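You operate a simulated robot arm through the tools that you are given. There is no shell and no other tool. Be economical: measure what you need, move in short steps, check, and stop when the job is done.

Carry out the task below with a simulated robot arm. There is one attempt and no reset: what you move stays moved.

## Task
Swap the orange plug in the strip for the SHED cord.
Fine: its switch goes off first and on after; the pulled plug goes in the free rest.

The check looks at the end state, three seconds after you hand in, the way a careful person would. Anything else that was tipped, shoved, dropped, spilled or broken makes it a failure.

## Robot
A 6-joint arm with a two-finger parallel gripper, fixed in place. Base frame: the origin is at the foot of the arm, x ahead of it, y to its left, z up; the work surface is at about z = 0. Lengths are in m, angles in rad, forces in N, time in s.
With the tool pointing down near the work surface it reaches from about 0.14 to 0.58 m from the base axis. Its first joint turns from -1.152 to 1.152 rad. Payload 2.1 kg.
Tool frame: the origin (TCP) lies between the finger pads and is the grasp point; the fingertips stand 0.03 m ahead of it; z points along the fingers, y is the line along which they close. The gripper opens to 0.094 m. The fingers are 0.028 m wide and 0.01 m thick; the gripper's body (0.05 by 0.096 m) begins 0.055 m behind the TCP.
Orientation is that of the tool frame in the base frame, as [roll, pitch, yaw] about the fixed x, y, z axes, in that order (R = Rz(yaw) Ry(pitch) Rx(roll)). With the fingers straight down and closing along the base's y, the tool's x points along the base's -x, its y along +y and its z along -z.

## Interface
- The arm moves only by the tool send_rows. Its argument "steps" is a list that holds one entry, the list of rows, each a list of 7 numbers: the shift along the tool's x, y, z in m, then the turn, a rotation vector about the tool's x, y, z in rad, then the opening in per cent of the stroke, from 0 (shut) to 100 (fully open). In form: [[[dx, dy, dz, rx, ry, rz, jaw], ...]]. A call has 1 to 10 rows; each row is the pose to reach, as a shift and turn from the pose commanded when the call began, along the tool's axes at that moment. A row lasts 0.2 s, in which the tool goes at most 0.05 m and 0.15 rad; a call with a longer step from one row to the next is refused whole, and so is a gripper value outside its range. A pose out of reach is approached as far as the arm can. The call stops where the force on the tool passes 40 N (or 10 N more than at its start, if that is more) or the arm is blocked; 0.2 s more then pass. Each finger travels about 0.072 m/s and halts on what it meets, pressing with about 43 N; the grip force reading is that of the motor and also rises with nothing between the fingers. The clock runs only during rows and for 0.2 s after the last one: add rows that repeat a pose to give the fingers time. It gives the time, the measured TCP pose, the force on the tool (base axes), the opening and the grip force at its end, in the units of the frame above (readings bear some noise), with the torque about the TCP (base axes, N m) and any sound that the robot's microphone picked up, and new pictures: "show" is both (left out), scene, wrist or none.
- Cameras (640 x 400 px; columns grow to the right, rows downward): "scene" is fixed at [0.0399, -0.3585, 0.4926]; the picture's right is [0.91, -0.42, 0.00], its down [-0.19, -0.42, -0.88] and it looks along [0.37, 0.80, -0.47] (base axes); focal length 221 px, centre (320, 200). "wrist" rides on the gripper at [0.076, 0.014, -0.102] in the tool frame; the picture's right is [-0.18, 0.98, 0.00], its down [-0.75, -0.14, -0.64] and it looks along [-0.63, -0.12, 0.77] (tool axes); focal length 243 px, centre (320, 200). There is no depth. A picture from a camera that has moved, and an enlarged one, comes with that camera's place and axes in the base frame and with its lens.
- inspect(camera, box): a new picture of the part [left, top, right, bottom] of that camera's present view, enlarged. The clock stands still meanwhile.
- job_done(): hands the job in; it is judged then, once.

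Work in short steps. Places have to be worked out from the pictures, the camera data and where the tool is seen: move nearer, look again, correct. Check each grasp and each placing, and mend what went wrong. You have 120 turns and 200 pictures in all, those below and enlarged ones among them. Open the gripper and draw the arm clear of the work before you hand the job in, unless the task says otherwise; then end with one line.

The tools are called after "Request:" as a command line: name --argument value ..., lists and objects as JSON in quotes. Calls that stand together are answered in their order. send_rows: Moves the arm, as the interface text tells. Its arguments: {"type":"object","properties":{"steps":{"type":"array"},"show":{"type":"string","enum":["both","scene","wrist","none"]}},"required":["steps"]} The other tools are called the same way: inspect (camera, box) takes an enlarged picture of a part of a camera's view; job_done () hands the job in.

At the start:

```text
t: 0.0
eef_pos: [0.2884, 0.1289, 0.3751]
ee_rot: [3.142, 0.0, -3.141]
wrist_force: [0.0, 0.7, 0.0]
ft_torque: [0.01, -0.02, 0.02]
finger_gap: 0.0945
grasp_force: 0.0
```

scene: 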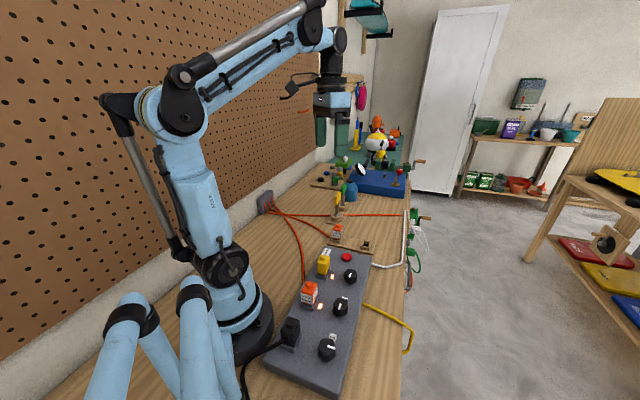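
wrist: 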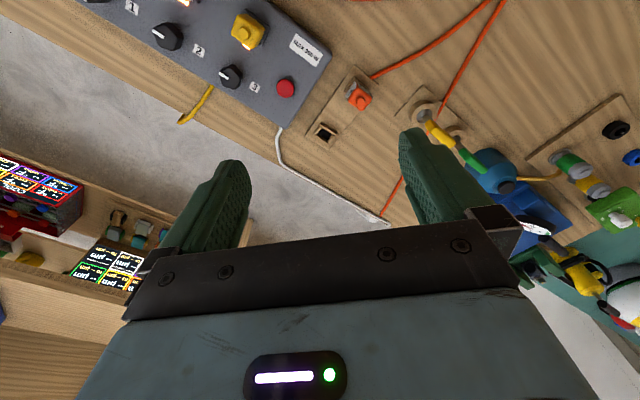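

I start by enlarging the strip and the rest area in both views.

Request:
inspect --camera "scene" --box '[240, 200, 440, 400]'

Request:
inspect --camera "wrist" --box '[100, 0, 420, 200]'

Request:
inspect --camera "scene" --box '[300, 130, 440, 260]'

```text
2.00 times, centred on (340, 300) of scene
camera zoom: at [0.0399, -0.3585, 0.4926], right [0.91, -0.42, 0.0], down [-0.19, -0.42, -0.88], along [0.37, 0.8, -0.47], focal length 442 px, centre (280, 0)
```

zoom: 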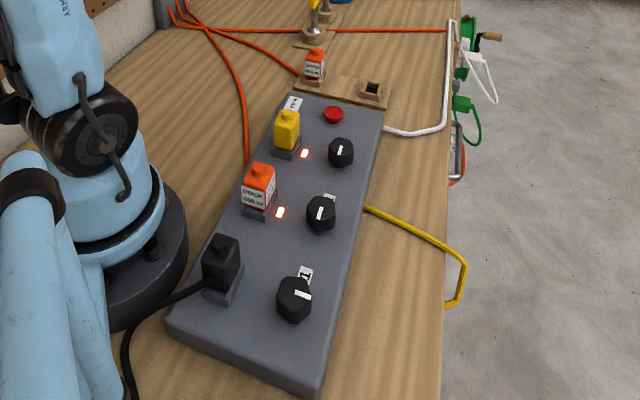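

```text
2.00 times, centred on (260, 100) of wrist
camera zoom: at [0.2101, 0.1422, 0.4768], right [0.18, 0.98, 0.0], down [0.75, -0.14, 0.64], along [0.63, -0.12, -0.77], focal length 485 px, centre (440, 400)
```

zoom: 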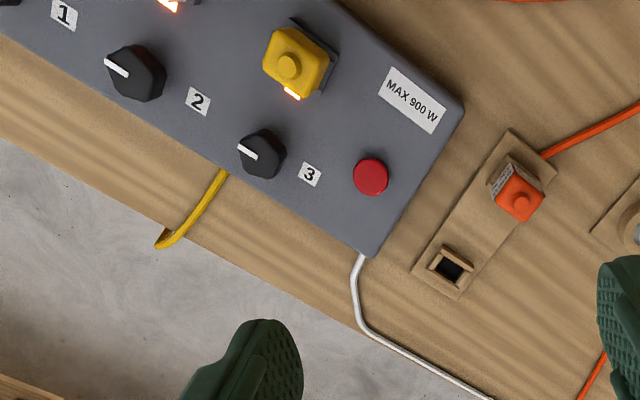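

```text
3.08 times, centred on (370, 195) of scene
camera zoom: at [0.0399, -0.3585, 0.4926], right [0.91, -0.42, 0.0], down [-0.19, -0.42, -0.88], along [0.37, 0.8, -0.47], focal length 680 px, centre (166, 215)
```

zoom: 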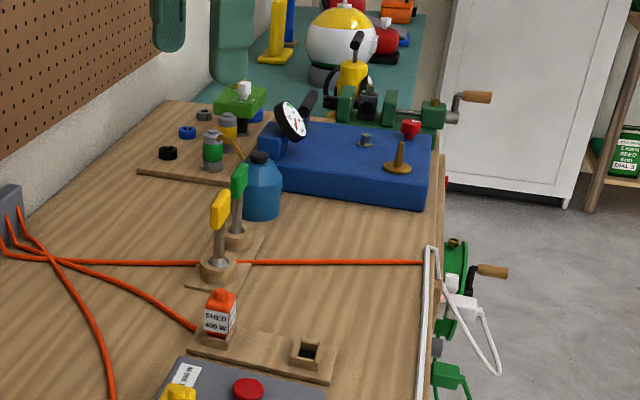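

Request:
inspect --camera "scene" --box '[280, 240, 370, 310]'

Request:
inspect --camera "scene" --box '[260, 300, 370, 380]'

Request:
inspect --camera "scene" --box '[320, 210, 384, 260]'

```text
5.71 times, centred on (325, 275) of scene
camera zoom: at [0.0399, -0.3585, 0.4926], right [0.91, -0.42, 0.0], down [-0.19, -0.42, -0.88], along [0.37, 0.8, -0.47], focal length 1263 px, centre (291, -229)
```

zoom: 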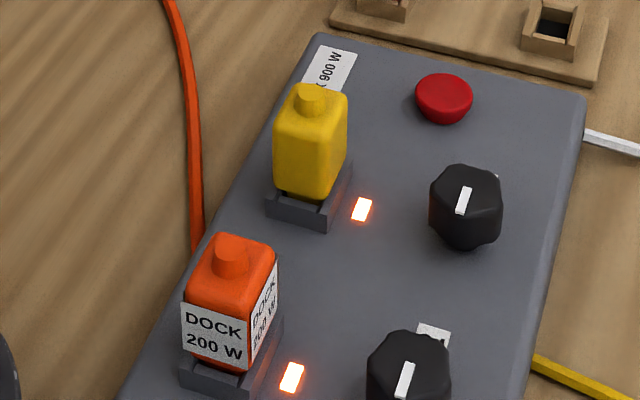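

```text
5.00 times, centred on (315, 340) of scene
camera zoom: at [0.0399, -0.3585, 0.4926], right [0.91, -0.42, 0.0], down [-0.19, -0.42, -0.88], along [0.37, 0.8, -0.47], focal length 1105 px, centre (345, -500)
```

zoom: 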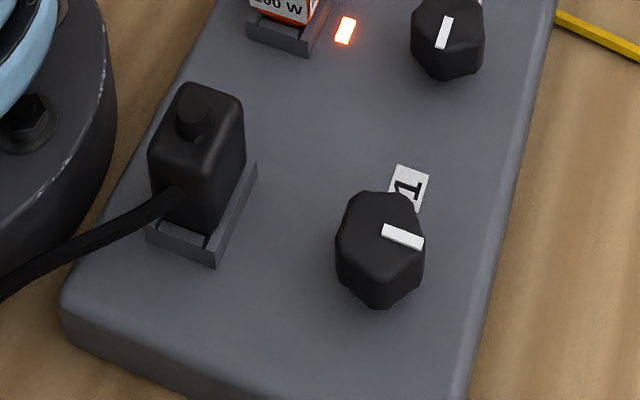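

```text
8.00 times, centred on (352, 235) of scene
camera zoom: at [0.0399, -0.3585, 0.4926], right [0.91, -0.42, 0.0], down [-0.19, -0.42, -0.88], along [0.37, 0.8, -0.47], focal length 1768 px, centre (64, -80)
```

zoom: 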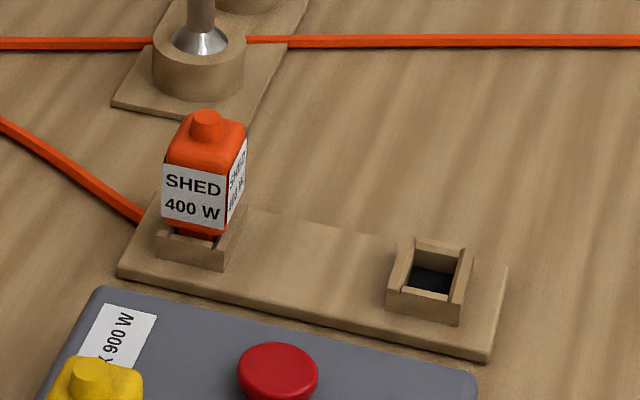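

I judge the DOCK plug (socket 2) near (0.16, -0.04) and its knob near (0.21, -0.09). I move the tool above that area, high, to look from nearby.

Request:
send_rows --steps '[[[0.018, -0.038, 0.015, 0, 0, 0, 100], [0.036, -0.076, 0.03, 0, 0, 0, 100], [0.054, -0.114, 0.045, 0, 0, 0, 100], [0.072, -0.152, 0.06, 0, 0, 0, 100], [0.09, -0.19, 0.075, 0, 0, 0, 100], [0.09, -0.22, 0.105, 0, 0, 0, 100], [0.09, -0.22, 0.105, 0, 0, 0, 100]]]'

```text
t: 1.6
eef_pos: [0.1978, -0.0926, 0.2692]
ee_rot: [3.141, 0.001, 3.142]
wrist_force: [0.0, -0.6, 0.7]
ft_torque: [0.0, -0.02, -0.03]
finger_gap: 0.0941
grasp_force: 0.0
camera wrist: at [0.1186, -0.0781, 0.3716], right [0.18, 0.98, 0.0], down [0.75, -0.14, 0.64], along [0.63, -0.12, -0.77], focal length 243 px, centre (320, 200)
```

scene: 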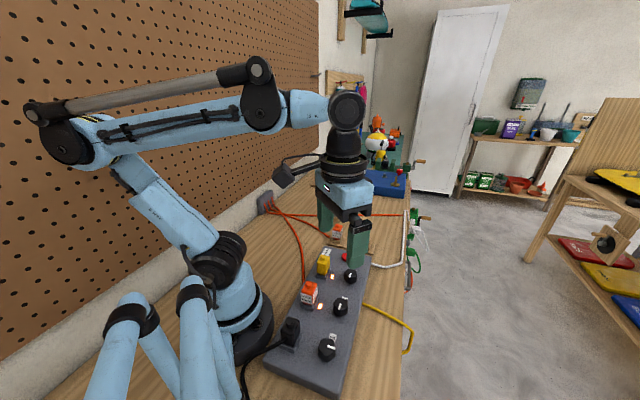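
wrist: 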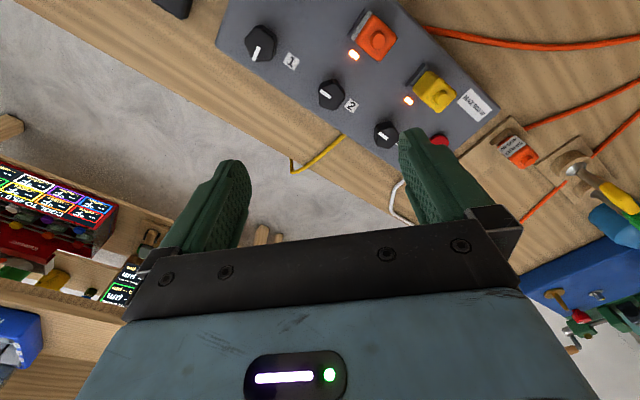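

Request:
inspect --camera "wrist" --box '[220, 0, 420, 160]'

Request:
inspect --camera "wrist" --box '[340, 0, 540, 170]'

```text
2.50 times, centred on (320, 80) of wrist
camera zoom: at [0.1186, -0.0781, 0.3716], right [0.18, 0.98, 0.0], down [0.75, -0.14, 0.64], along [0.63, -0.12, -0.77], focal length 606 px, centre (320, 500)
```

zoom: 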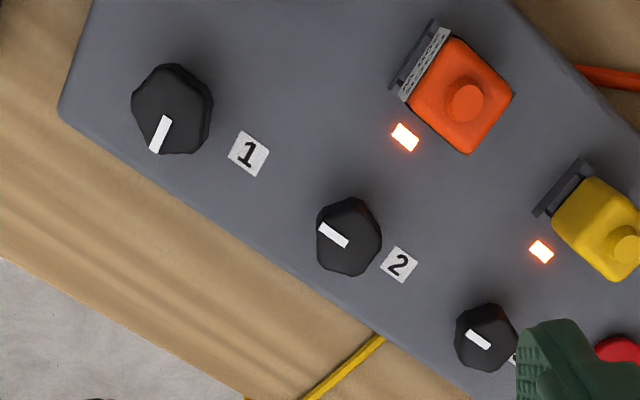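

```text
2.35 times, centred on (440, 85) of wrist
camera zoom: at [0.1186, -0.0781, 0.3716], right [0.18, 0.98, 0.0], down [0.75, -0.14, 0.64], along [0.63, -0.12, -0.77], focal length 571 px, centre (38, 471)
```

zoom: 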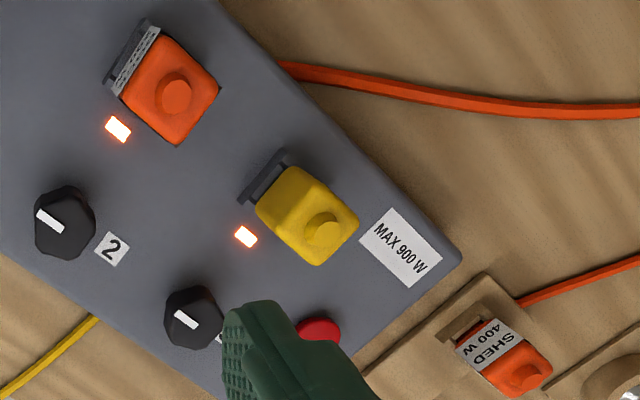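

Strip axis runs at about 45° (knob 1 ≈ (0.147,-0.15), knob 2 ≈ (0.212,-0.083)); "on" marks point along -e1, the off one points to the front edge, so off is 90° counter-clockwise. I turn the tool to close along the strip axis and come down over knob 2.

Request:
send_rows --steps '[[[-0.003, 0.002, 0.02, 0, 0, 0.131, 60], [-0.006, 0.004, 0.04, 0, 0, 0.262, 60], [-0.009, 0.006, 0.06, 0, 0, 0.393, 60], [-0.012, 0.008, 0.08, 0, 0, 0.524, 60], [-0.014, 0.01, 0.1, 0, 0, 0.655, 60], [-0.014, 0.01, 0.1, 0, 0, 0.785, 60], [-0.014, 0.01, 0.1, 0, 0, 0.785, 60]]]'

```text
t: 3.2
eef_pos: [0.2112, -0.0824, 0.1687]
ee_rot: [-3.141, -0.001, 2.355]
wrist_force: [-0.4, -0.9, -0.5]
ft_torque: [0.01, 0.0, -0.04]
finger_gap: 0.0564
grasp_force: 0.1
camera wrist: at [0.1662, -0.0181, 0.2711], right [0.83, 0.56, 0.0], down [0.43, -0.63, 0.64], along [0.36, -0.53, -0.77], focal length 243 px, centre (320, 200)
```

scene: 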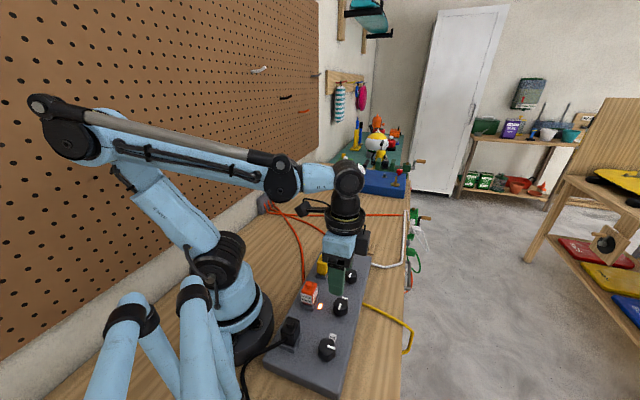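
wrist: 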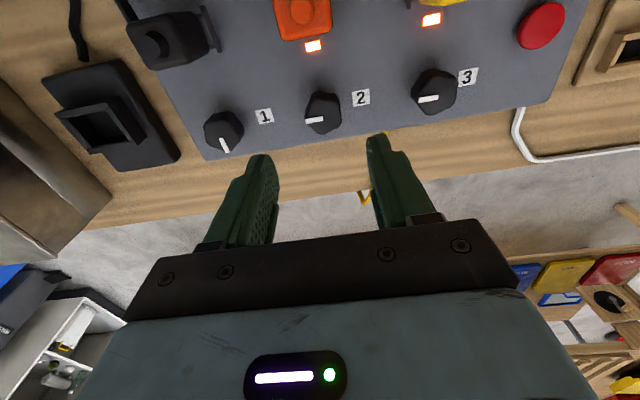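

Request:
inspect --camera "wrist" --box '[40, 0, 300, 165]'

Request:
inspect --camera "wrist" --box '[190, 0, 490, 170]'

```text
2.42 times, centred on (170, 82) of wrist
camera zoom: at [0.1662, -0.0181, 0.2711], right [0.83, 0.56, 0.0], down [0.43, -0.63, 0.64], along [0.36, -0.53, -0.77], focal length 588 px, centre (684, 485)
```

zoom: 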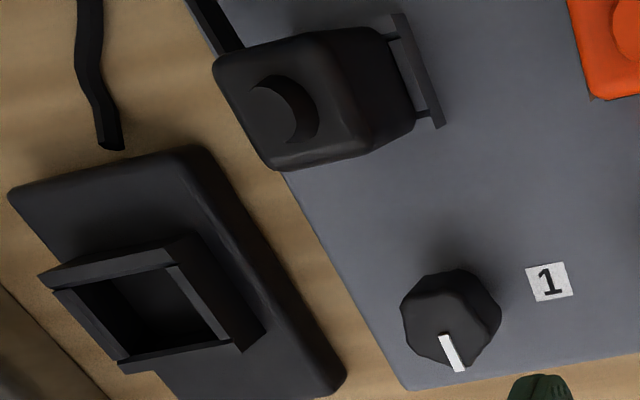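

```text
2.13 times, centred on (340, 85) of wrist
camera zoom: at [0.1662, -0.0181, 0.2711], right [0.83, 0.56, 0.0], down [0.43, -0.63, 0.64], along [0.36, -0.53, -0.77], focal length 518 px, centre (277, 445)
```

zoom: 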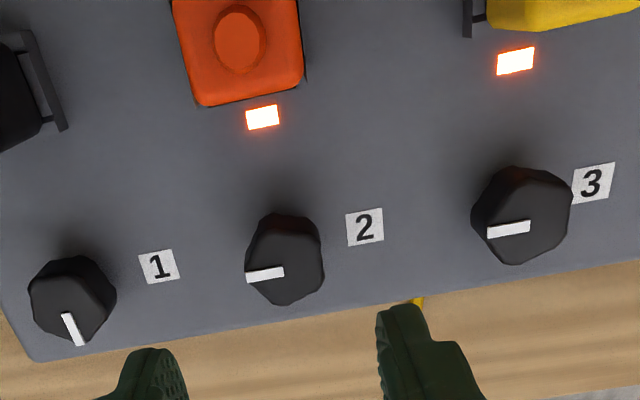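

Knob 2 lies right beneath the TCP. I go down 0.085 m, fingertips about z=0.054, and look.

Request:
send_rows --steps '[[[0, 0, 0.03, 0, 0, 0, 60], [0, 0, 0.06, 0, 0, 0, 60], [0, 0, 0.085, 0, 0, 0, 60], [0, 0, 0.085, 0, 0, 0, 60]]]'

Request:
inspect --camera "scene" --box '[280, 230, 400, 350]'

```text
t: 4.2
eef_pos: [0.2125, -0.0806, 0.0864]
ee_rot: [-3.141, 0.002, 2.354]
wrist_force: [0.1, 0.2, 0.1]
ft_torque: [0.0, 0.02, -0.02]
finger_gap: 0.0564
grasp_force: 0.1
camera wrist: at [0.1664, -0.0176, 0.1875], right [0.82, 0.57, 0.0], down [0.43, -0.63, 0.64], along [0.36, -0.53, -0.77], focal length 243 px, centre (320, 200)
```

scene: 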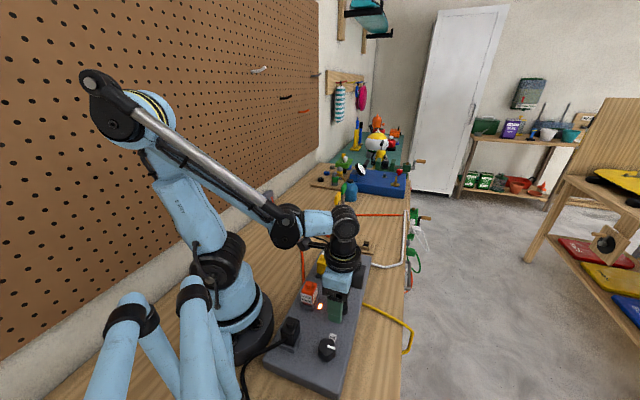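
wrist: 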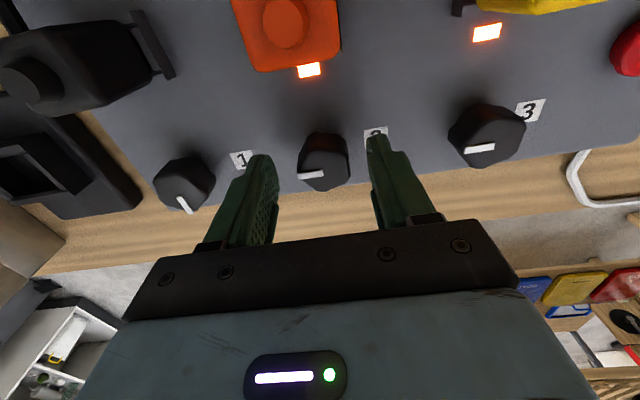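

```text
3.33 times, centred on (340, 290) of scene
camera zoom: at [0.0399, -0.3585, 0.4926], right [0.91, -0.42, 0.0], down [-0.19, -0.42, -0.88], along [0.37, 0.8, -0.47], focal length 736 px, centre (253, -100)
```

zoom: 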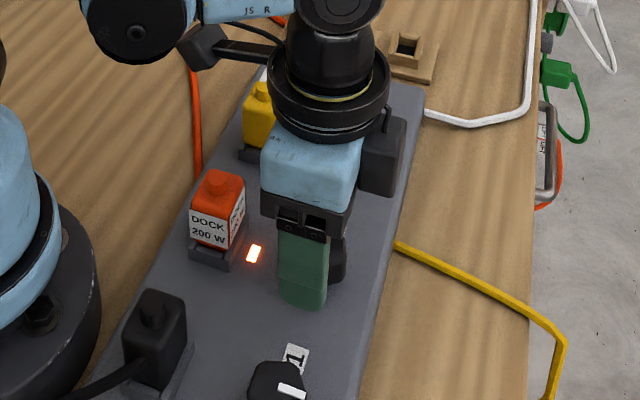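

Knob 2 is between the fingers. I go down 13 mm more and 2 mm toward the front, then close.

Request:
send_rows --steps '[[[-0.002, 0, 0.007, 0, 0, 0, 60], [-0.002, 0, 0.013, 0, 0, 0, 60], [-0.002, 0, 0.013, 0, 0, 0, 60], [-0.002, 0, 0.013, 0, 0, 0, 40], [-0.002, 0, 0.013, 0, 0, 0, 20], [-0.002, 0, 0.013, 0, 0, 0, 20]]]'

```text
t: 5.7
eef_pos: [0.2153, -0.0809, 0.0715]
ee_rot: [3.131, 0.001, 2.36]
wrist_force: [3.3, 2.5, -2.6]
ft_torque: [-0.47, 0.77, 0.01]
finger_gap: 0.0329
grasp_force: 45.0
stopped in row 6: the force on the tool passed its limit at 41 N (the readings are from after the stop); the commanded pose is now the measured one
camera wrist: at [0.169, -0.0191, 0.1741], right [0.82, 0.57, 0.01], down [0.43, -0.64, 0.64], along [0.37, -0.52, -0.77], focal length 243 px, centre (320, 200)
```

scene: 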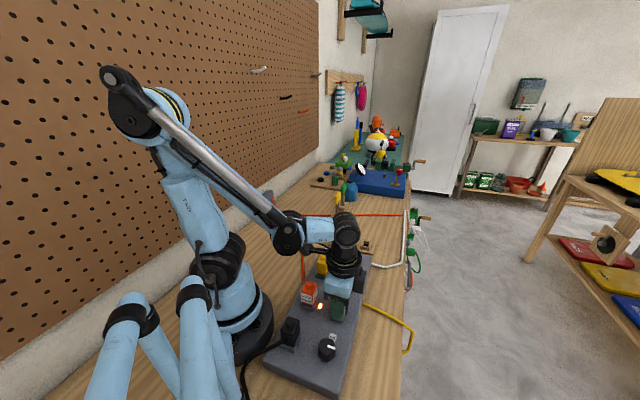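
wrist: 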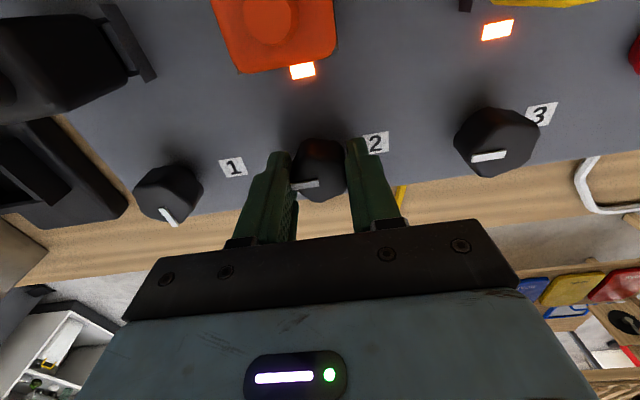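

Knob gripped (33 mm). I turn it counter-clockwise (negative tool z) stepwise.

Request:
send_rows --steps '[[[0, 0, 0, 0, 0, -0.12, 20], [0, 0, 0, 0, 0, -0.24, 20], [0, 0, 0, 0, 0, -0.36, 20], [0, 0, 0, 0, 0, -0.48, 20], [0, 0, 0, 0, 0, -0.6, 20], [0, 0, 0, 0, 0, -0.72, 20], [0, 0, 0, 0, 0, -0.84, 20], [0, 0, 0, 0, 0, -0.84, 20]]]'

```text
t: 7.5
eef_pos: [0.2147, -0.0815, 0.0723]
ee_rot: [3.137, 0.009, -3.082]
wrist_force: [7.3, 6.7, 6.0]
ft_torque: [-0.6, 0.98, 0.0]
finger_gap: 0.033
grasp_force: 45.2
camera wrist: at [0.136, -0.0733, 0.1735], right [0.12, 0.99, 0.01], down [0.76, -0.1, 0.65], along [0.64, -0.07, -0.76], focal length 243 px, centre (320, 200)
```

scene: 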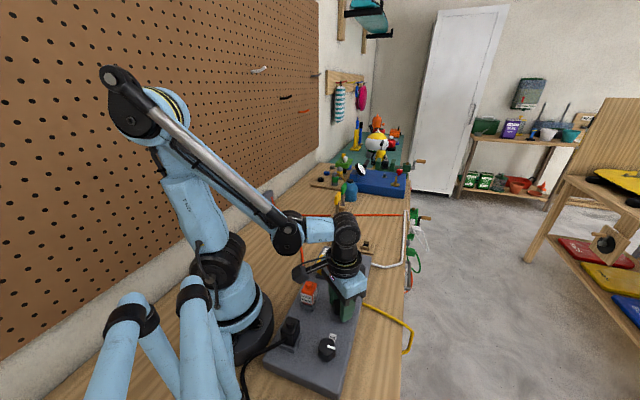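
wrist: 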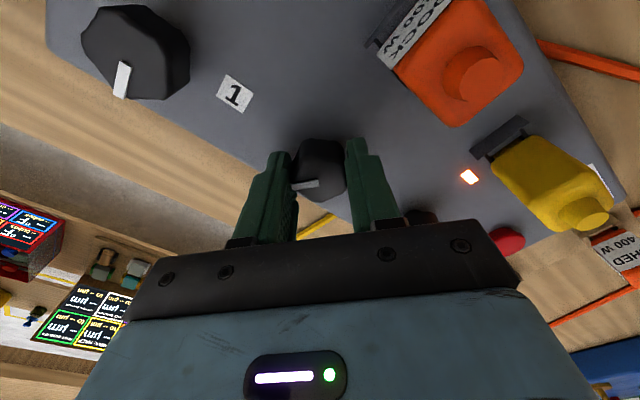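

The light at socket 2 is already out; I finish the remaining 0.73 rad to full off.

Request:
send_rows --steps '[[[0, 0, 0, 0, 0, -0.12, 20], [0, 0, 0, 0, 0, -0.24, 20], [0, 0, 0, 0, 0, -0.36, 20], [0, 0, 0, 0, 0, -0.48, 20], [0, 0, 0, 0, 0, -0.6, 20], [0, 0, 0, 0, 0, -0.73, 20], [0, 0, 0, 0, 0, -0.73, 20]]]' --show "wrist"

```text
t: 9.1
eef_pos: [0.2151, -0.0821, 0.0712]
ee_rot: [3.142, 0.012, -2.353]
wrist_force: [8.6, 3.6, -29.3]
ft_torque: [0.3, -0.12, -0.24]
finger_gap: 0.0328
grasp_force: 44.7
camera wrist: at [0.1491, -0.1272, 0.1736], right [-0.57, 0.82, 0.0], down [0.63, 0.43, 0.65], along [0.53, 0.37, -0.76], focal length 243 px, centre (320, 200)
```

wrist: 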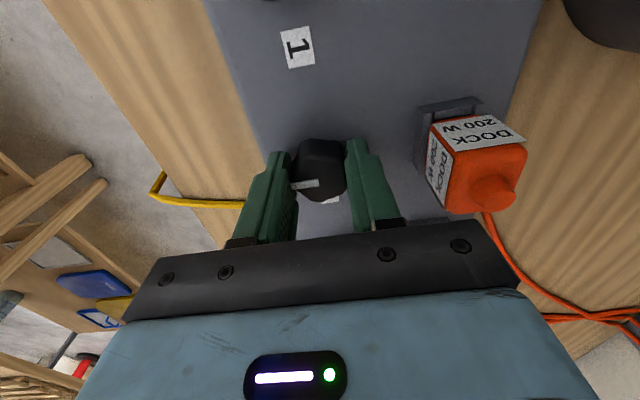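

Knob turned 90°. Open and rise.

Request:
send_rows --steps '[[[0, 0, 0, 0, 0, 0, 40], [0, 0, 0, 0, 0, 0, 60], [0, 0, -0.02, 0, 0, 0, 60], [0, 0, -0.05, 0, 0, 0, 60], [0, 0, -0.09, 0, 0, 0, 80], [0, 0, -0.12, 0, 0, 0, 90], [0, 0, -0.12, 0, 0, 0, 90]]]'

Request:
inspect --camera "wrist" --box '[200, 0, 560, 225]'

Request:
inspect --camera "scene" --box '[270, 210, 390, 330]'

```text
t: 10.7
eef_pos: [0.2146, -0.0823, 0.1914]
ee_rot: [3.141, 0.01, -2.353]
wrist_force: [0.6, 0.1, 0.8]
ft_torque: [0.01, 0.05, 0.0]
finger_gap: 0.0845
grasp_force: 0.0
camera wrist: at [0.1481, -0.1279, 0.2934], right [-0.57, 0.82, 0.0], down [0.63, 0.43, 0.65], along [0.53, 0.37, -0.76], focal length 243 px, centre (320, 200)
```

scene: 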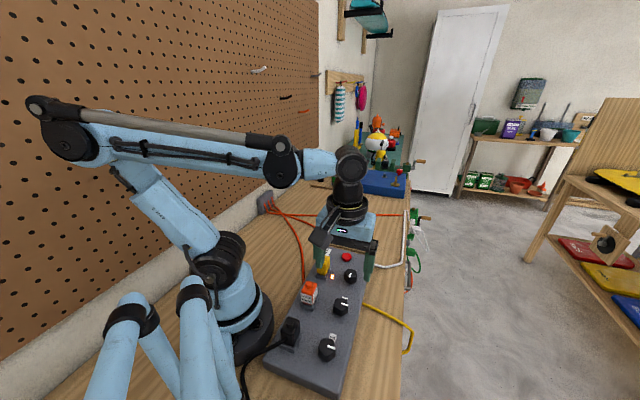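
wrist: 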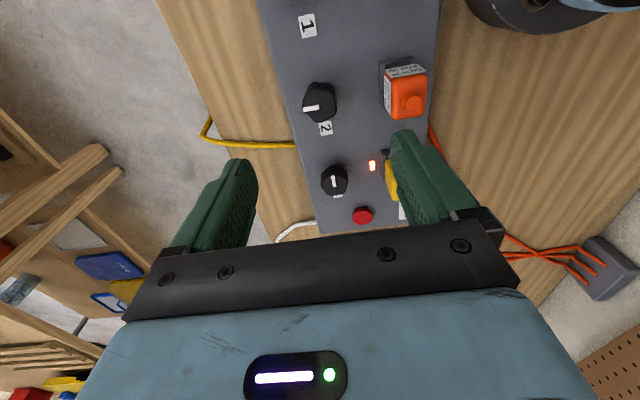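

```text
1.78 times, centred on (380, 112) of wrist
camera zoom: at [0.1481, -0.1279, 0.2934], right [-0.57, 0.82, 0.0], down [0.63, 0.43, 0.65], along [0.53, 0.37, -0.76], focal length 431 px, centre (213, 356)
```

zoom: 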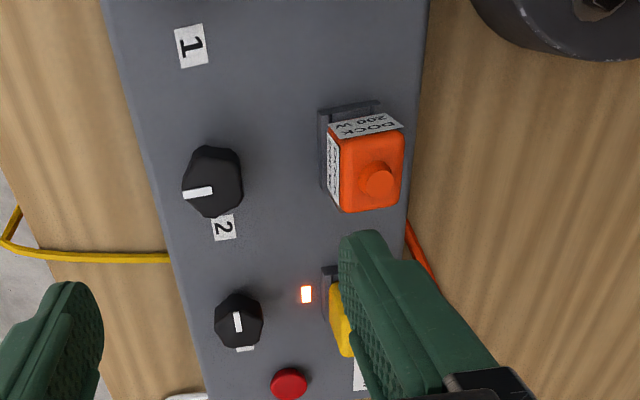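

```text
3.33 times, centred on (330, 270) of scene
camera zoom: at [0.0399, -0.3585, 0.4926], right [0.91, -0.42, 0.0], down [-0.19, -0.42, -0.88], along [0.37, 0.8, -0.47], focal length 736 px, centre (287, -33)
```

zoom: 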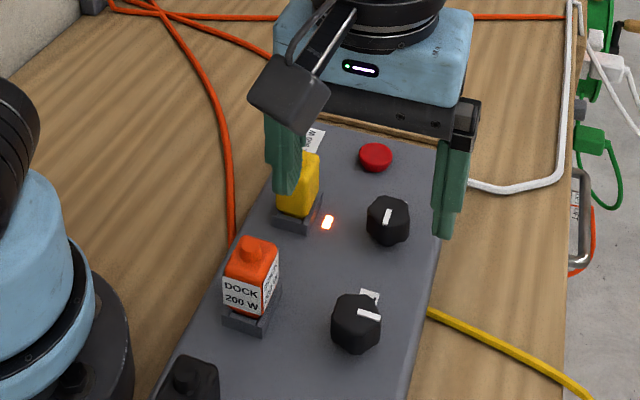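

Socket 2 is off (mark now points as knob 1's does). DOCK plug ≈ (0.1605, -0.030), nub top z≈0.093; its cord leaves on the +e2 (wall) side, so I grip across e1. Moving above it while turning back 90°.

Request:
send_rows --steps '[[[0, 0.01, 0.0, 0, 0, 0.14, 70], [0, 0.02, 0.0, 0, 0, 0.28, 70], [0, 0.03, 0.0, 0, 0, 0.42, 70], [0, 0.04, 0.0, 0, 0, 0.56, 70], [0, 0.05, 0, 0, 0, 0.7, 70], [0, 0.06, 0, 0, 0, 0.84, 70], [0.001, 0.07, 0.0, 0, 0, 0.98, 70], [0.001, 0.0753, 0.0, 0, 0, 1.12, 70], [0.001, 0.0753, 0.01, 0, 0, 1.26, 70], [0.001, 0.0753, 0.02, 0, 0, 1.4, 70]]]' --show "none"

Request:
send_rows --steps '[[[0, 0, 0, 0, 0, 0.12, 70], [0, 0, 0, 0, 0, 0.171, 70], [0, 0, 0, 0, 0, 0.171, 70]]]'

```text
t: 12.8
eef_pos: [0.1597, -0.0297, 0.1719]
ee_rot: [3.129, 0.004, 2.527]
wrist_force: [0.2, 0.4, 0.5]
ft_torque: [0.01, 0.0, -0.02]
finger_gap: 0.0658
grasp_force: 0.2
```

```text
t: 13.7
eef_pos: [0.1597, -0.0306, 0.1718]
ee_rot: [3.131, 0.0, 2.357]
wrist_force: [-0.3, -0.1, -0.4]
ft_torque: [0.02, 0.01, -0.02]
finger_gap: 0.066
grasp_force: 0.0
camera wrist: at [0.1141, 0.0323, 0.274], right [0.82, 0.57, 0.01], down [0.43, -0.64, 0.64], along [0.37, -0.52, -0.77], focal length 243 px, centre (320, 200)
```

scene: 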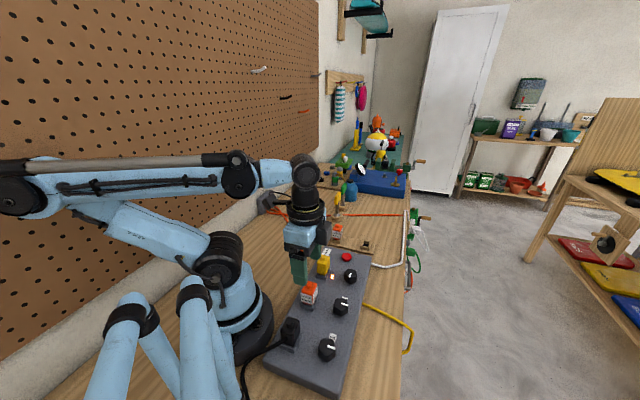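
wrist: 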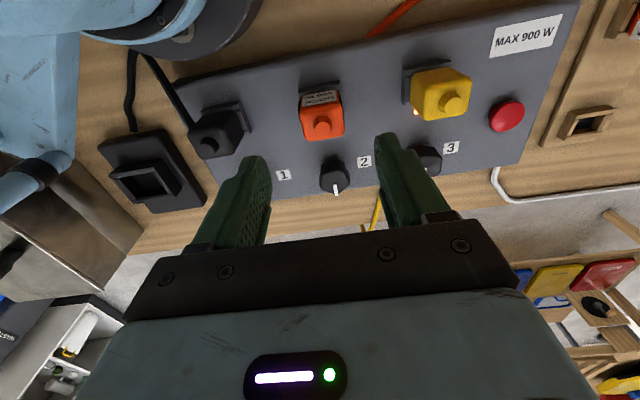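

Request:
inspect --camera "wrist" --box '[260, 20, 420, 160]'

Request:
inspect --camera "wrist" --box '[540, 0, 640, 160]'

Request:
inspect --camera "scene" --box '[270, 240, 350, 320]'

```text
2.86 times, centred on (340, 90) of wrist
camera zoom: at [0.1141, 0.0323, 0.274], right [0.82, 0.57, 0.01], down [0.43, -0.64, 0.64], along [0.37, -0.52, -0.77], focal length 693 px, centre (263, 514)
```

zoom: 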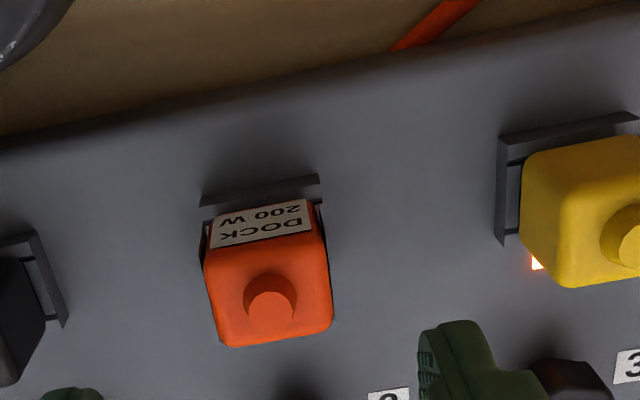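

```text
2.50 times, centred on (590, 80) of wrist
camera zoom: at [0.1141, 0.0323, 0.274], right [0.82, 0.57, 0.01], down [0.43, -0.64, 0.64], along [0.37, -0.52, -0.77], focal length 606 px, centre (-355, 500)
```

zoom: 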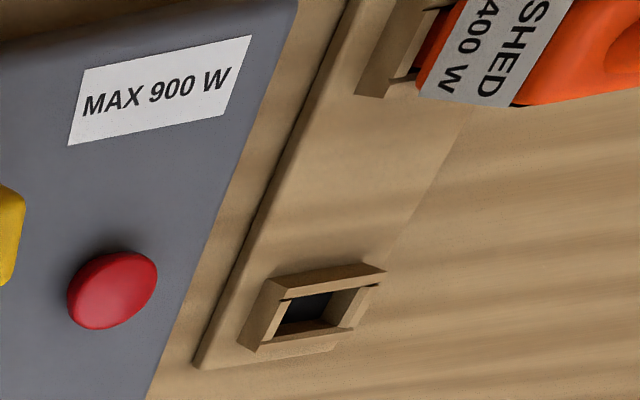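

```text
5.00 times, centred on (310, 280) of scene
camera zoom: at [0.0399, -0.3585, 0.4926], right [0.91, -0.42, 0.0], down [-0.19, -0.42, -0.88], along [0.37, 0.8, -0.47], focal length 1105 px, centre (370, -200)
```

zoom: 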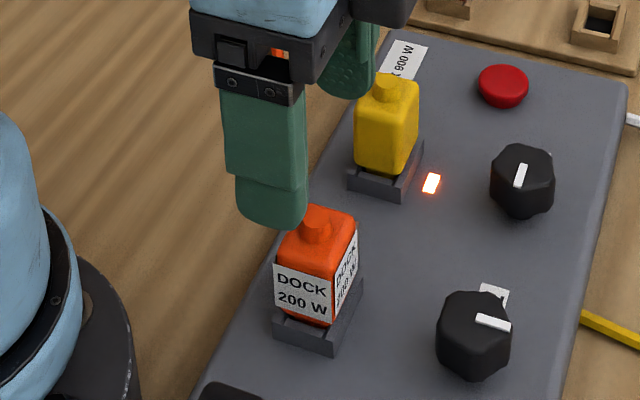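

Plug sits between the finger lines. I straighten the small tilt and descend 0.06 m, then look.

Request:
send_rows --steps '[[[0.001, 0.001, 0.02, 0.01, 0, 0, 70], [0.001, 0.001, 0.04, 0.01, 0, 0, 70], [0.001, 0.001, 0.06, 0.01, 0, 0, 70], [0.001, 0.001, 0.06, 0.01, 0, 0, 70]]]'

Request:
inspect --camera "scene" --box '[270, 240, 350, 320]'

Request:
inspect --camera "wrist" --box '[220, 50, 420, 250]'

```text
t: 14.7
eef_pos: [0.1608, -0.0264, 0.1103]
ee_rot: [-3.141, 0.0, 2.357]
wrist_force: [-0.5, 0.3, -0.6]
ft_torque: [-0.02, -0.02, 0.03]
finger_gap: 0.0659
grasp_force: 0.1
camera wrist: at [0.1147, 0.036, 0.2127], right [0.82, 0.57, 0.0], down [0.43, -0.63, 0.64], along [0.36, -0.53, -0.77], focal length 243 px, centre (320, 200)
```

scene: 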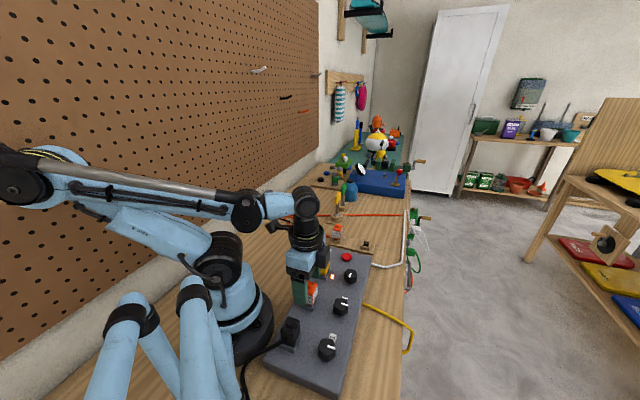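
wrist: 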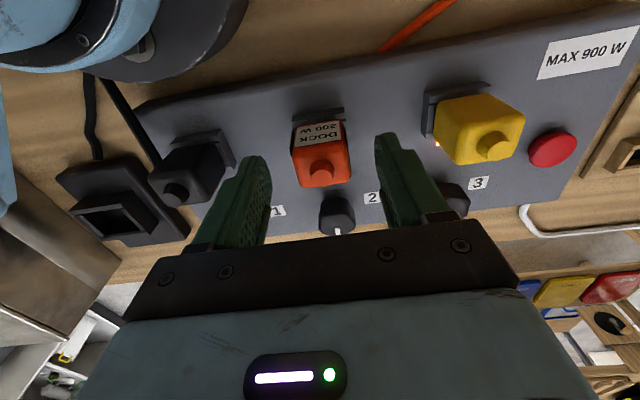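

```text
5.00 times, centred on (310, 280) of scene
camera zoom: at [0.0399, -0.3585, 0.4926], right [0.91, -0.42, 0.0], down [-0.19, -0.42, -0.88], along [0.37, 0.8, -0.47], focal length 1105 px, centre (370, -200)
```

zoom: 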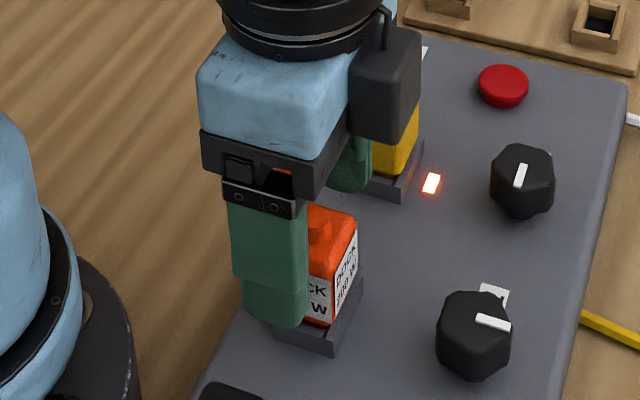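

```text
2.00 times, centred on (320, 150) of wrist
camera zoom: at [0.1147, 0.036, 0.2127], right [0.82, 0.57, 0.0], down [0.43, -0.63, 0.64], along [0.36, -0.53, -0.77], focal length 485 px, centre (320, 300)
```

zoom: 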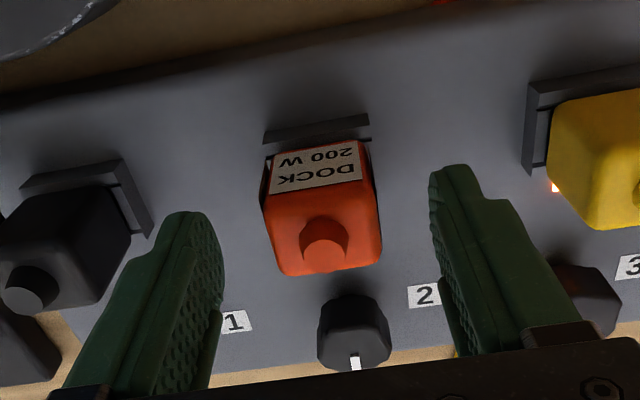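

Plug is centred between the fingers; descend 28 mm and close.

Request:
send_rows --steps '[[[-0.001, 0, 0.015, 0, 0, 0, 70], [-0.001, 0, 0.028, 0, 0, 0, 70], [-0.001, 0, 0.028, 0, 0, 0, 70], [-0.001, 0, 0.028, 0, 0, 0, 50], [-0.001, 0, 0.028, 0, 0, 0, 35], [-0.001, 0, 0.028, 0, 0, 0, 20], [-0.001, 0, 0.028, 0, 0, 0, 20]]]'

Request:
inspect --camera "scene" --box '[270, 240, 350, 320]'

```text
t: 16.2
eef_pos: [0.1611, -0.0281, 0.0842]
ee_rot: [-3.141, 0.001, 2.358]
wrist_force: [0.6, 1.0, 0.1]
ft_torque: [0.01, 0.04, -0.01]
finger_gap: 0.0375
grasp_force: 42.8
camera wrist: at [0.1145, 0.0349, 0.1857], right [0.82, 0.57, 0.0], down [0.43, -0.63, 0.64], along [0.36, -0.53, -0.77], focal length 243 px, centre (320, 200)
```

scene: 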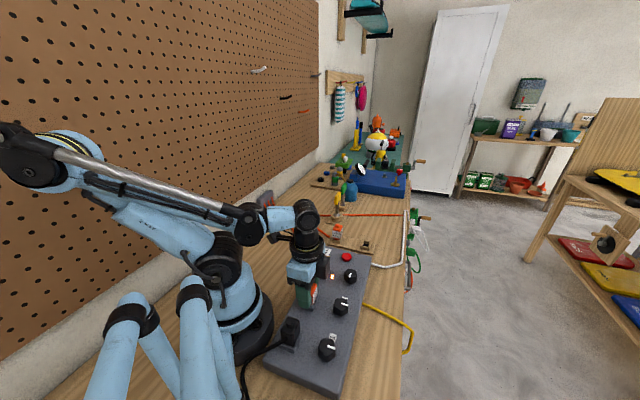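
wrist: 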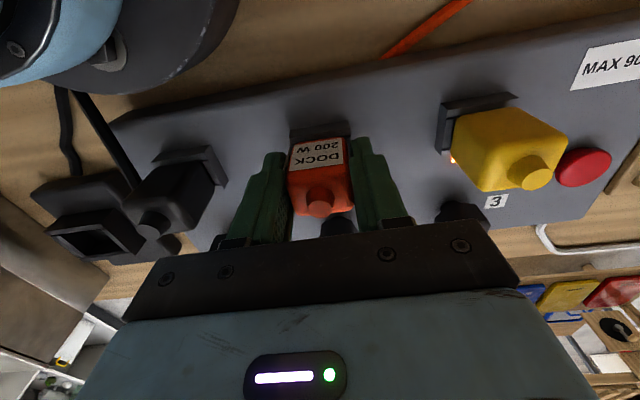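

```text
5.00 times, centred on (310, 280) of scene
camera zoom: at [0.0399, -0.3585, 0.4926], right [0.91, -0.42, 0.0], down [-0.19, -0.42, -0.88], along [0.37, 0.8, -0.47], focal length 1105 px, centre (370, -200)
```

zoom: 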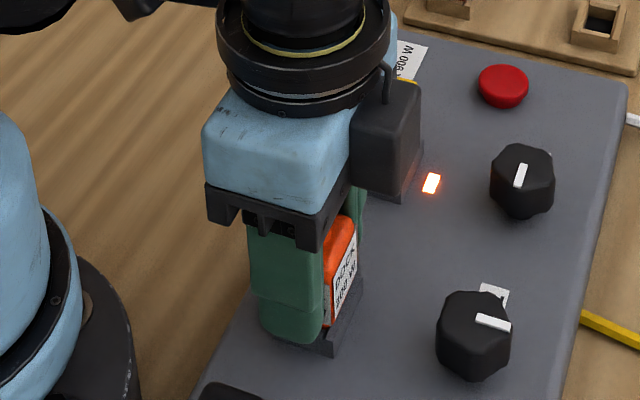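

Firm grip at 37.5 mm, nearly no side force. Seated reference: TCP (0.1611, -0.0281, 0.0842). Now pull straight up.

Request:
send_rows --steps '[[[0, 0, -0.005, 0, 0, 0, 20], [0, 0, -0.01, 0, 0, 0, 20], [0, 0, -0.02, 0, 0, 0, 20], [0, 0, -0.035, 0, 0, 0, 20], [0, 0, -0.055, 0, 0, 0, 20], [0, 0, -0.075, 0, 0, 0, 20], [0, 0, -0.1, 0, 0, 0, 20], [0, 0, -0.1, 0, 0, 0, 20]]]'

Request:
inspect --camera "scene" --box '[270, 220, 360, 310]'

```text
t: 18.1
eef_pos: [0.1612, -0.0299, 0.1823]
ee_rot: [3.14, 0.0, 2.359]
wrist_force: [-0.2, 0.7, -0.4]
ft_torque: [-0.01, 0.04, -0.02]
finger_gap: 0.0377
grasp_force: 43.5
camera wrist: at [0.1155, 0.0338, 0.2857], right [0.82, 0.57, 0.0], down [0.43, -0.63, 0.64], along [0.36, -0.53, -0.77], focal length 243 px, centre (320, 200)
```

scene: 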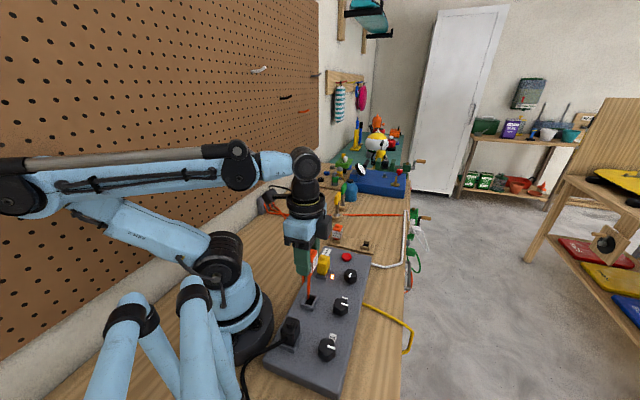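
wrist: 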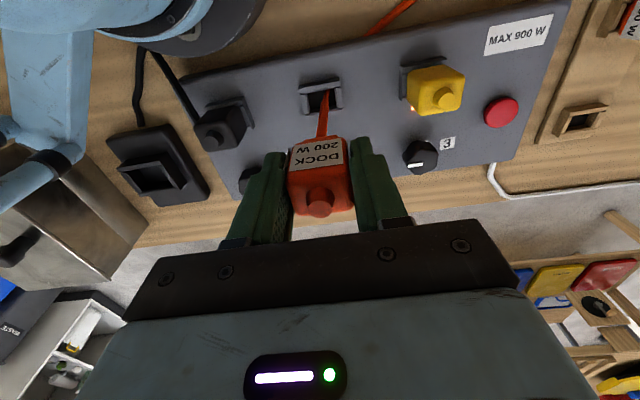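

```text
4.44 times, centred on (315, 265) of scene
camera zoom: at [0.0399, -0.3585, 0.4926], right [0.91, -0.42, 0.0], down [-0.19, -0.42, -0.88], along [0.37, 0.8, -0.47], focal length 982 px, centre (342, -89)
```

zoom: 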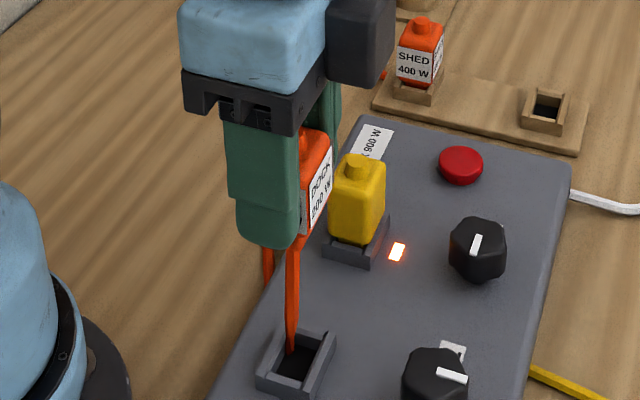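

Request:
inspect --camera "wrist" --box '[270, 0, 420, 130]'

Request:
inspect --camera "scene" --box '[290, 250, 340, 320]'

```text
3.08 times, centred on (345, 65) of wrist
camera zoom: at [0.1155, 0.0338, 0.2857], right [0.82, 0.57, 0.0], down [0.43, -0.63, 0.64], along [0.36, -0.53, -0.77], focal length 746 px, centre (243, 615)
```

zoom: 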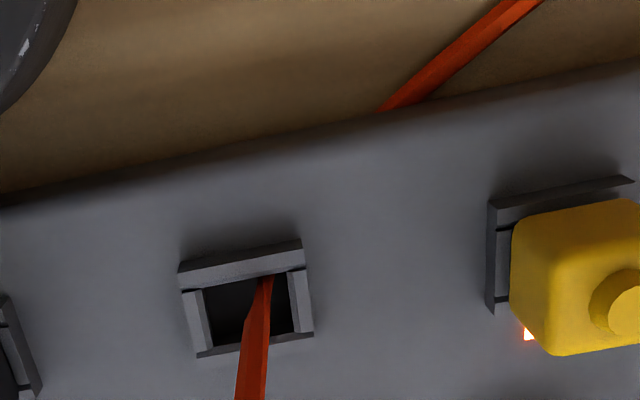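

```text
5.71 times, centred on (315, 285) of scene
camera zoom: at [0.0399, -0.3585, 0.4926], right [0.91, -0.42, 0.0], down [-0.19, -0.42, -0.88], along [0.37, 0.8, -0.47], focal length 1263 px, centre (349, -286)
```

zoom: 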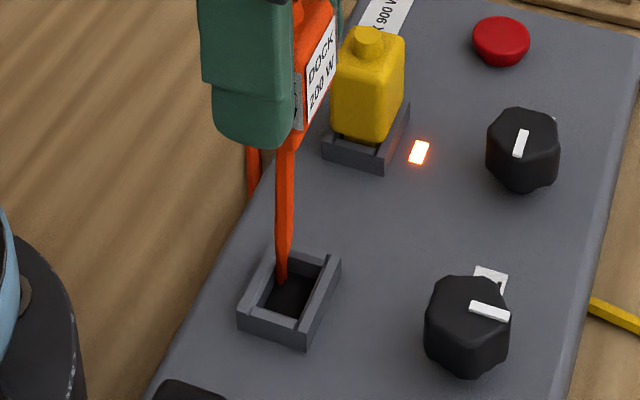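

The plug is out, its socket empty. I carry it at this height toward the free tan rest at about (0.416, 0.111).

Request:
send_rows --steps '[[[-0.01, 0.035, 0, 0, 0, 0, 20], [-0.021, 0.075, 0, 0, 0, 0, 20], [-0.033, 0.115, 0, 0, 0, 0, 20], [-0.045, 0.155, 0, 0, 0, 0, 20], [-0.057, 0.195, 0, 0, 0, 0, 20], [-0.069, 0.235, 0, 0, 0, 0, 20], [-0.082, 0.27, 0, 0, 0, 0, 20], [-0.082, 0.28, 0, 0, 0, 0, 20], [-0.082, 0.28, 0, 0, 0, 0, 20]]]'

Request:
inspect --camera "wrist" --box '[200, 0, 440, 200]'

Request:
inspect --camera "scene" --box '[310, 170, 410, 270]'

```text
t: 20.1
eef_pos: [0.4165, 0.1116, 0.1833]
ee_rot: [-3.141, 0.001, 2.356]
wrist_force: [-1.0, 0.0, -0.7]
ft_torque: [0.01, 0.0, 0.05]
finger_gap: 0.0375
grasp_force: 42.9
camera wrist: at [0.3708, 0.1759, 0.2866], right [0.82, 0.57, 0.0], down [0.43, -0.63, 0.64], along [0.36, -0.53, -0.77], focal length 243 px, centre (320, 200)
```

scene: 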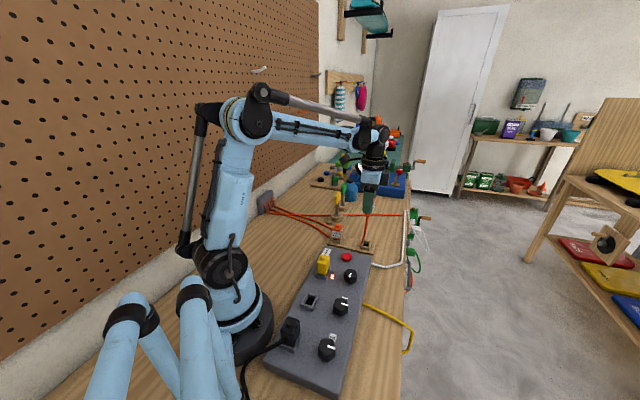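
wrist: 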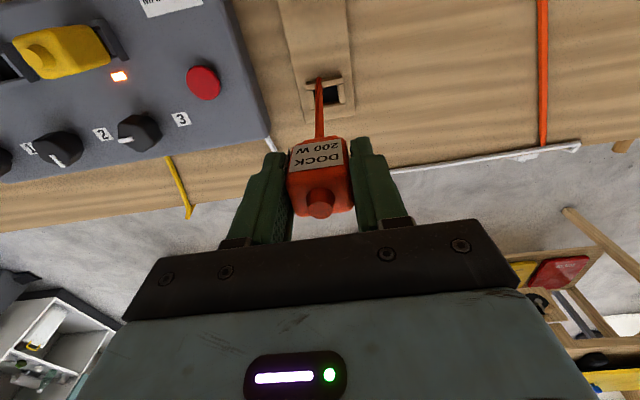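

```text
2.00 times, centred on (320, 100) of wrist
camera zoom: at [0.3708, 0.1759, 0.2866], right [0.82, 0.57, 0.0], down [0.43, -0.63, 0.64], along [0.36, -0.53, -0.77], focal length 485 px, centre (320, 400)
```

zoom: 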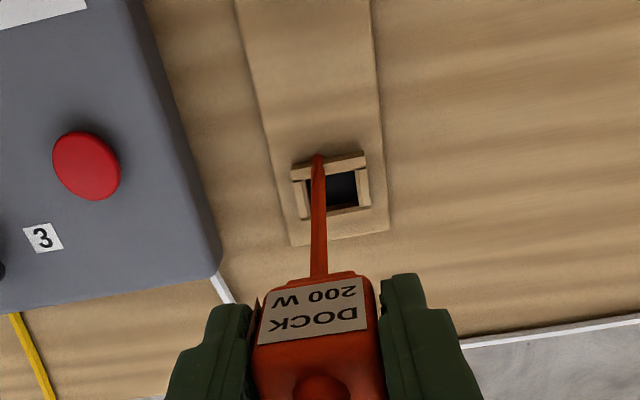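

```text
4.00 times, centred on (360, 220) of scene
camera zoom: at [0.0399, -0.3585, 0.4926], right [0.91, -0.42, 0.0], down [-0.19, -0.42, -0.88], along [0.37, 0.8, -0.47], focal length 884 px, centre (160, 120)
```

zoom: 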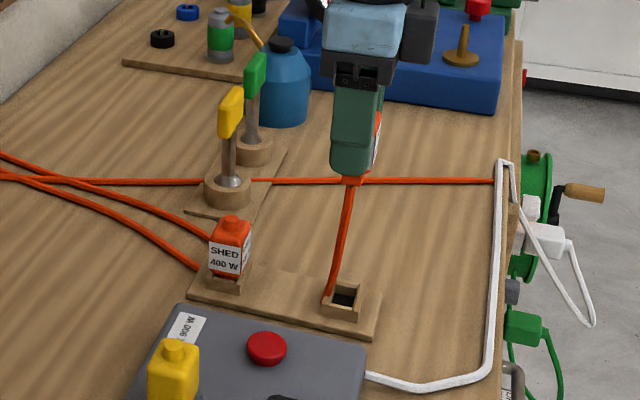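

Comparing with how the strip socket looked at the same tool height, the rest needs +6.5 mm along tool y; orientation matches. I shift and go down to TCP z≈0.115 to look again.

Request:
send_rows --steps '[[[0, 0.0065, 0.01, 0, 0, 0, 20], [0, 0.0065, 0.03, 0, 0, 0, 20], [0, 0.0065, 0.05, 0, 0, 0, 20], [0, 0.0065, 0.07, 0, 0, 0, 20], [0, 0.0065, 0.07, 0, 0, 0, 20]]]'

Request:
inspect --camera "wrist" --box '[240, 60, 400, 220]'

Request:
inspect --camera "scene" --box '[330, 190, 400, 260]'

```text
t: 21.2
eef_pos: [0.4214, 0.1163, 0.1138]
ee_rot: [3.141, 0.001, 2.357]
wrist_force: [0.1, 0.5, -1.3]
ft_torque: [0.0, 0.06, -0.01]
finger_gap: 0.0375
grasp_force: 43.1
camera wrist: at [0.3765, 0.1791, 0.2154], right [0.82, 0.57, 0.0], down [0.43, -0.63, 0.64], along [0.36, -0.53, -0.77], focal length 243 px, centre (320, 200)
```

scene: 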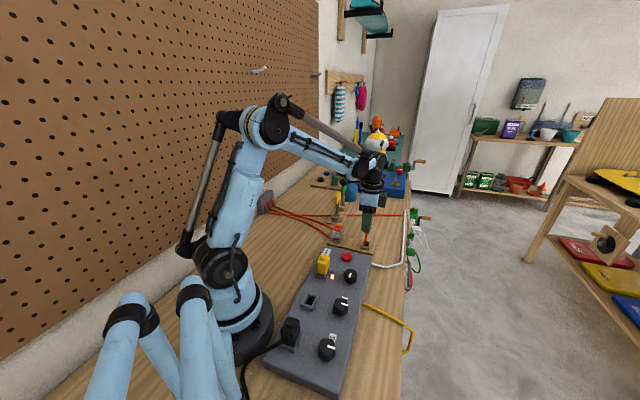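
wrist: 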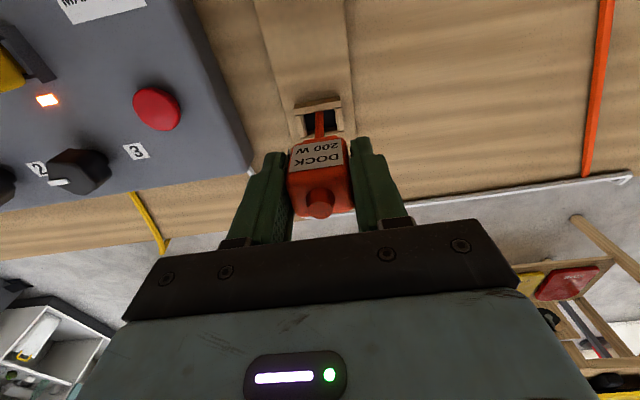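

```text
2.50 times, centred on (320, 140) of wrist
camera zoom: at [0.3765, 0.1791, 0.2154], right [0.82, 0.57, 0.0], down [0.43, -0.63, 0.64], along [0.36, -0.53, -0.77], focal length 606 px, centre (320, 350)
```

zoom: 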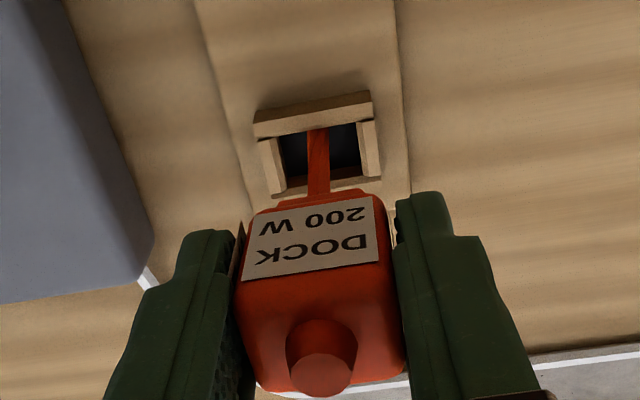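

```text
5.71 times, centred on (365, 225) of scene
camera zoom: at [0.0399, -0.3585, 0.4926], right [0.91, -0.42, 0.0], down [-0.19, -0.42, -0.88], along [0.37, 0.8, -0.47], focal length 1263 px, centre (63, 57)
```

zoom: 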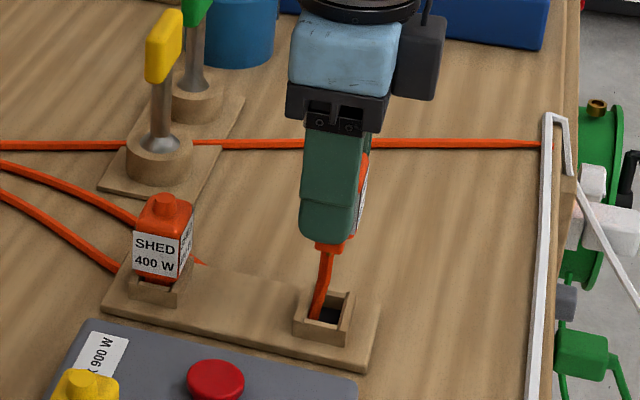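

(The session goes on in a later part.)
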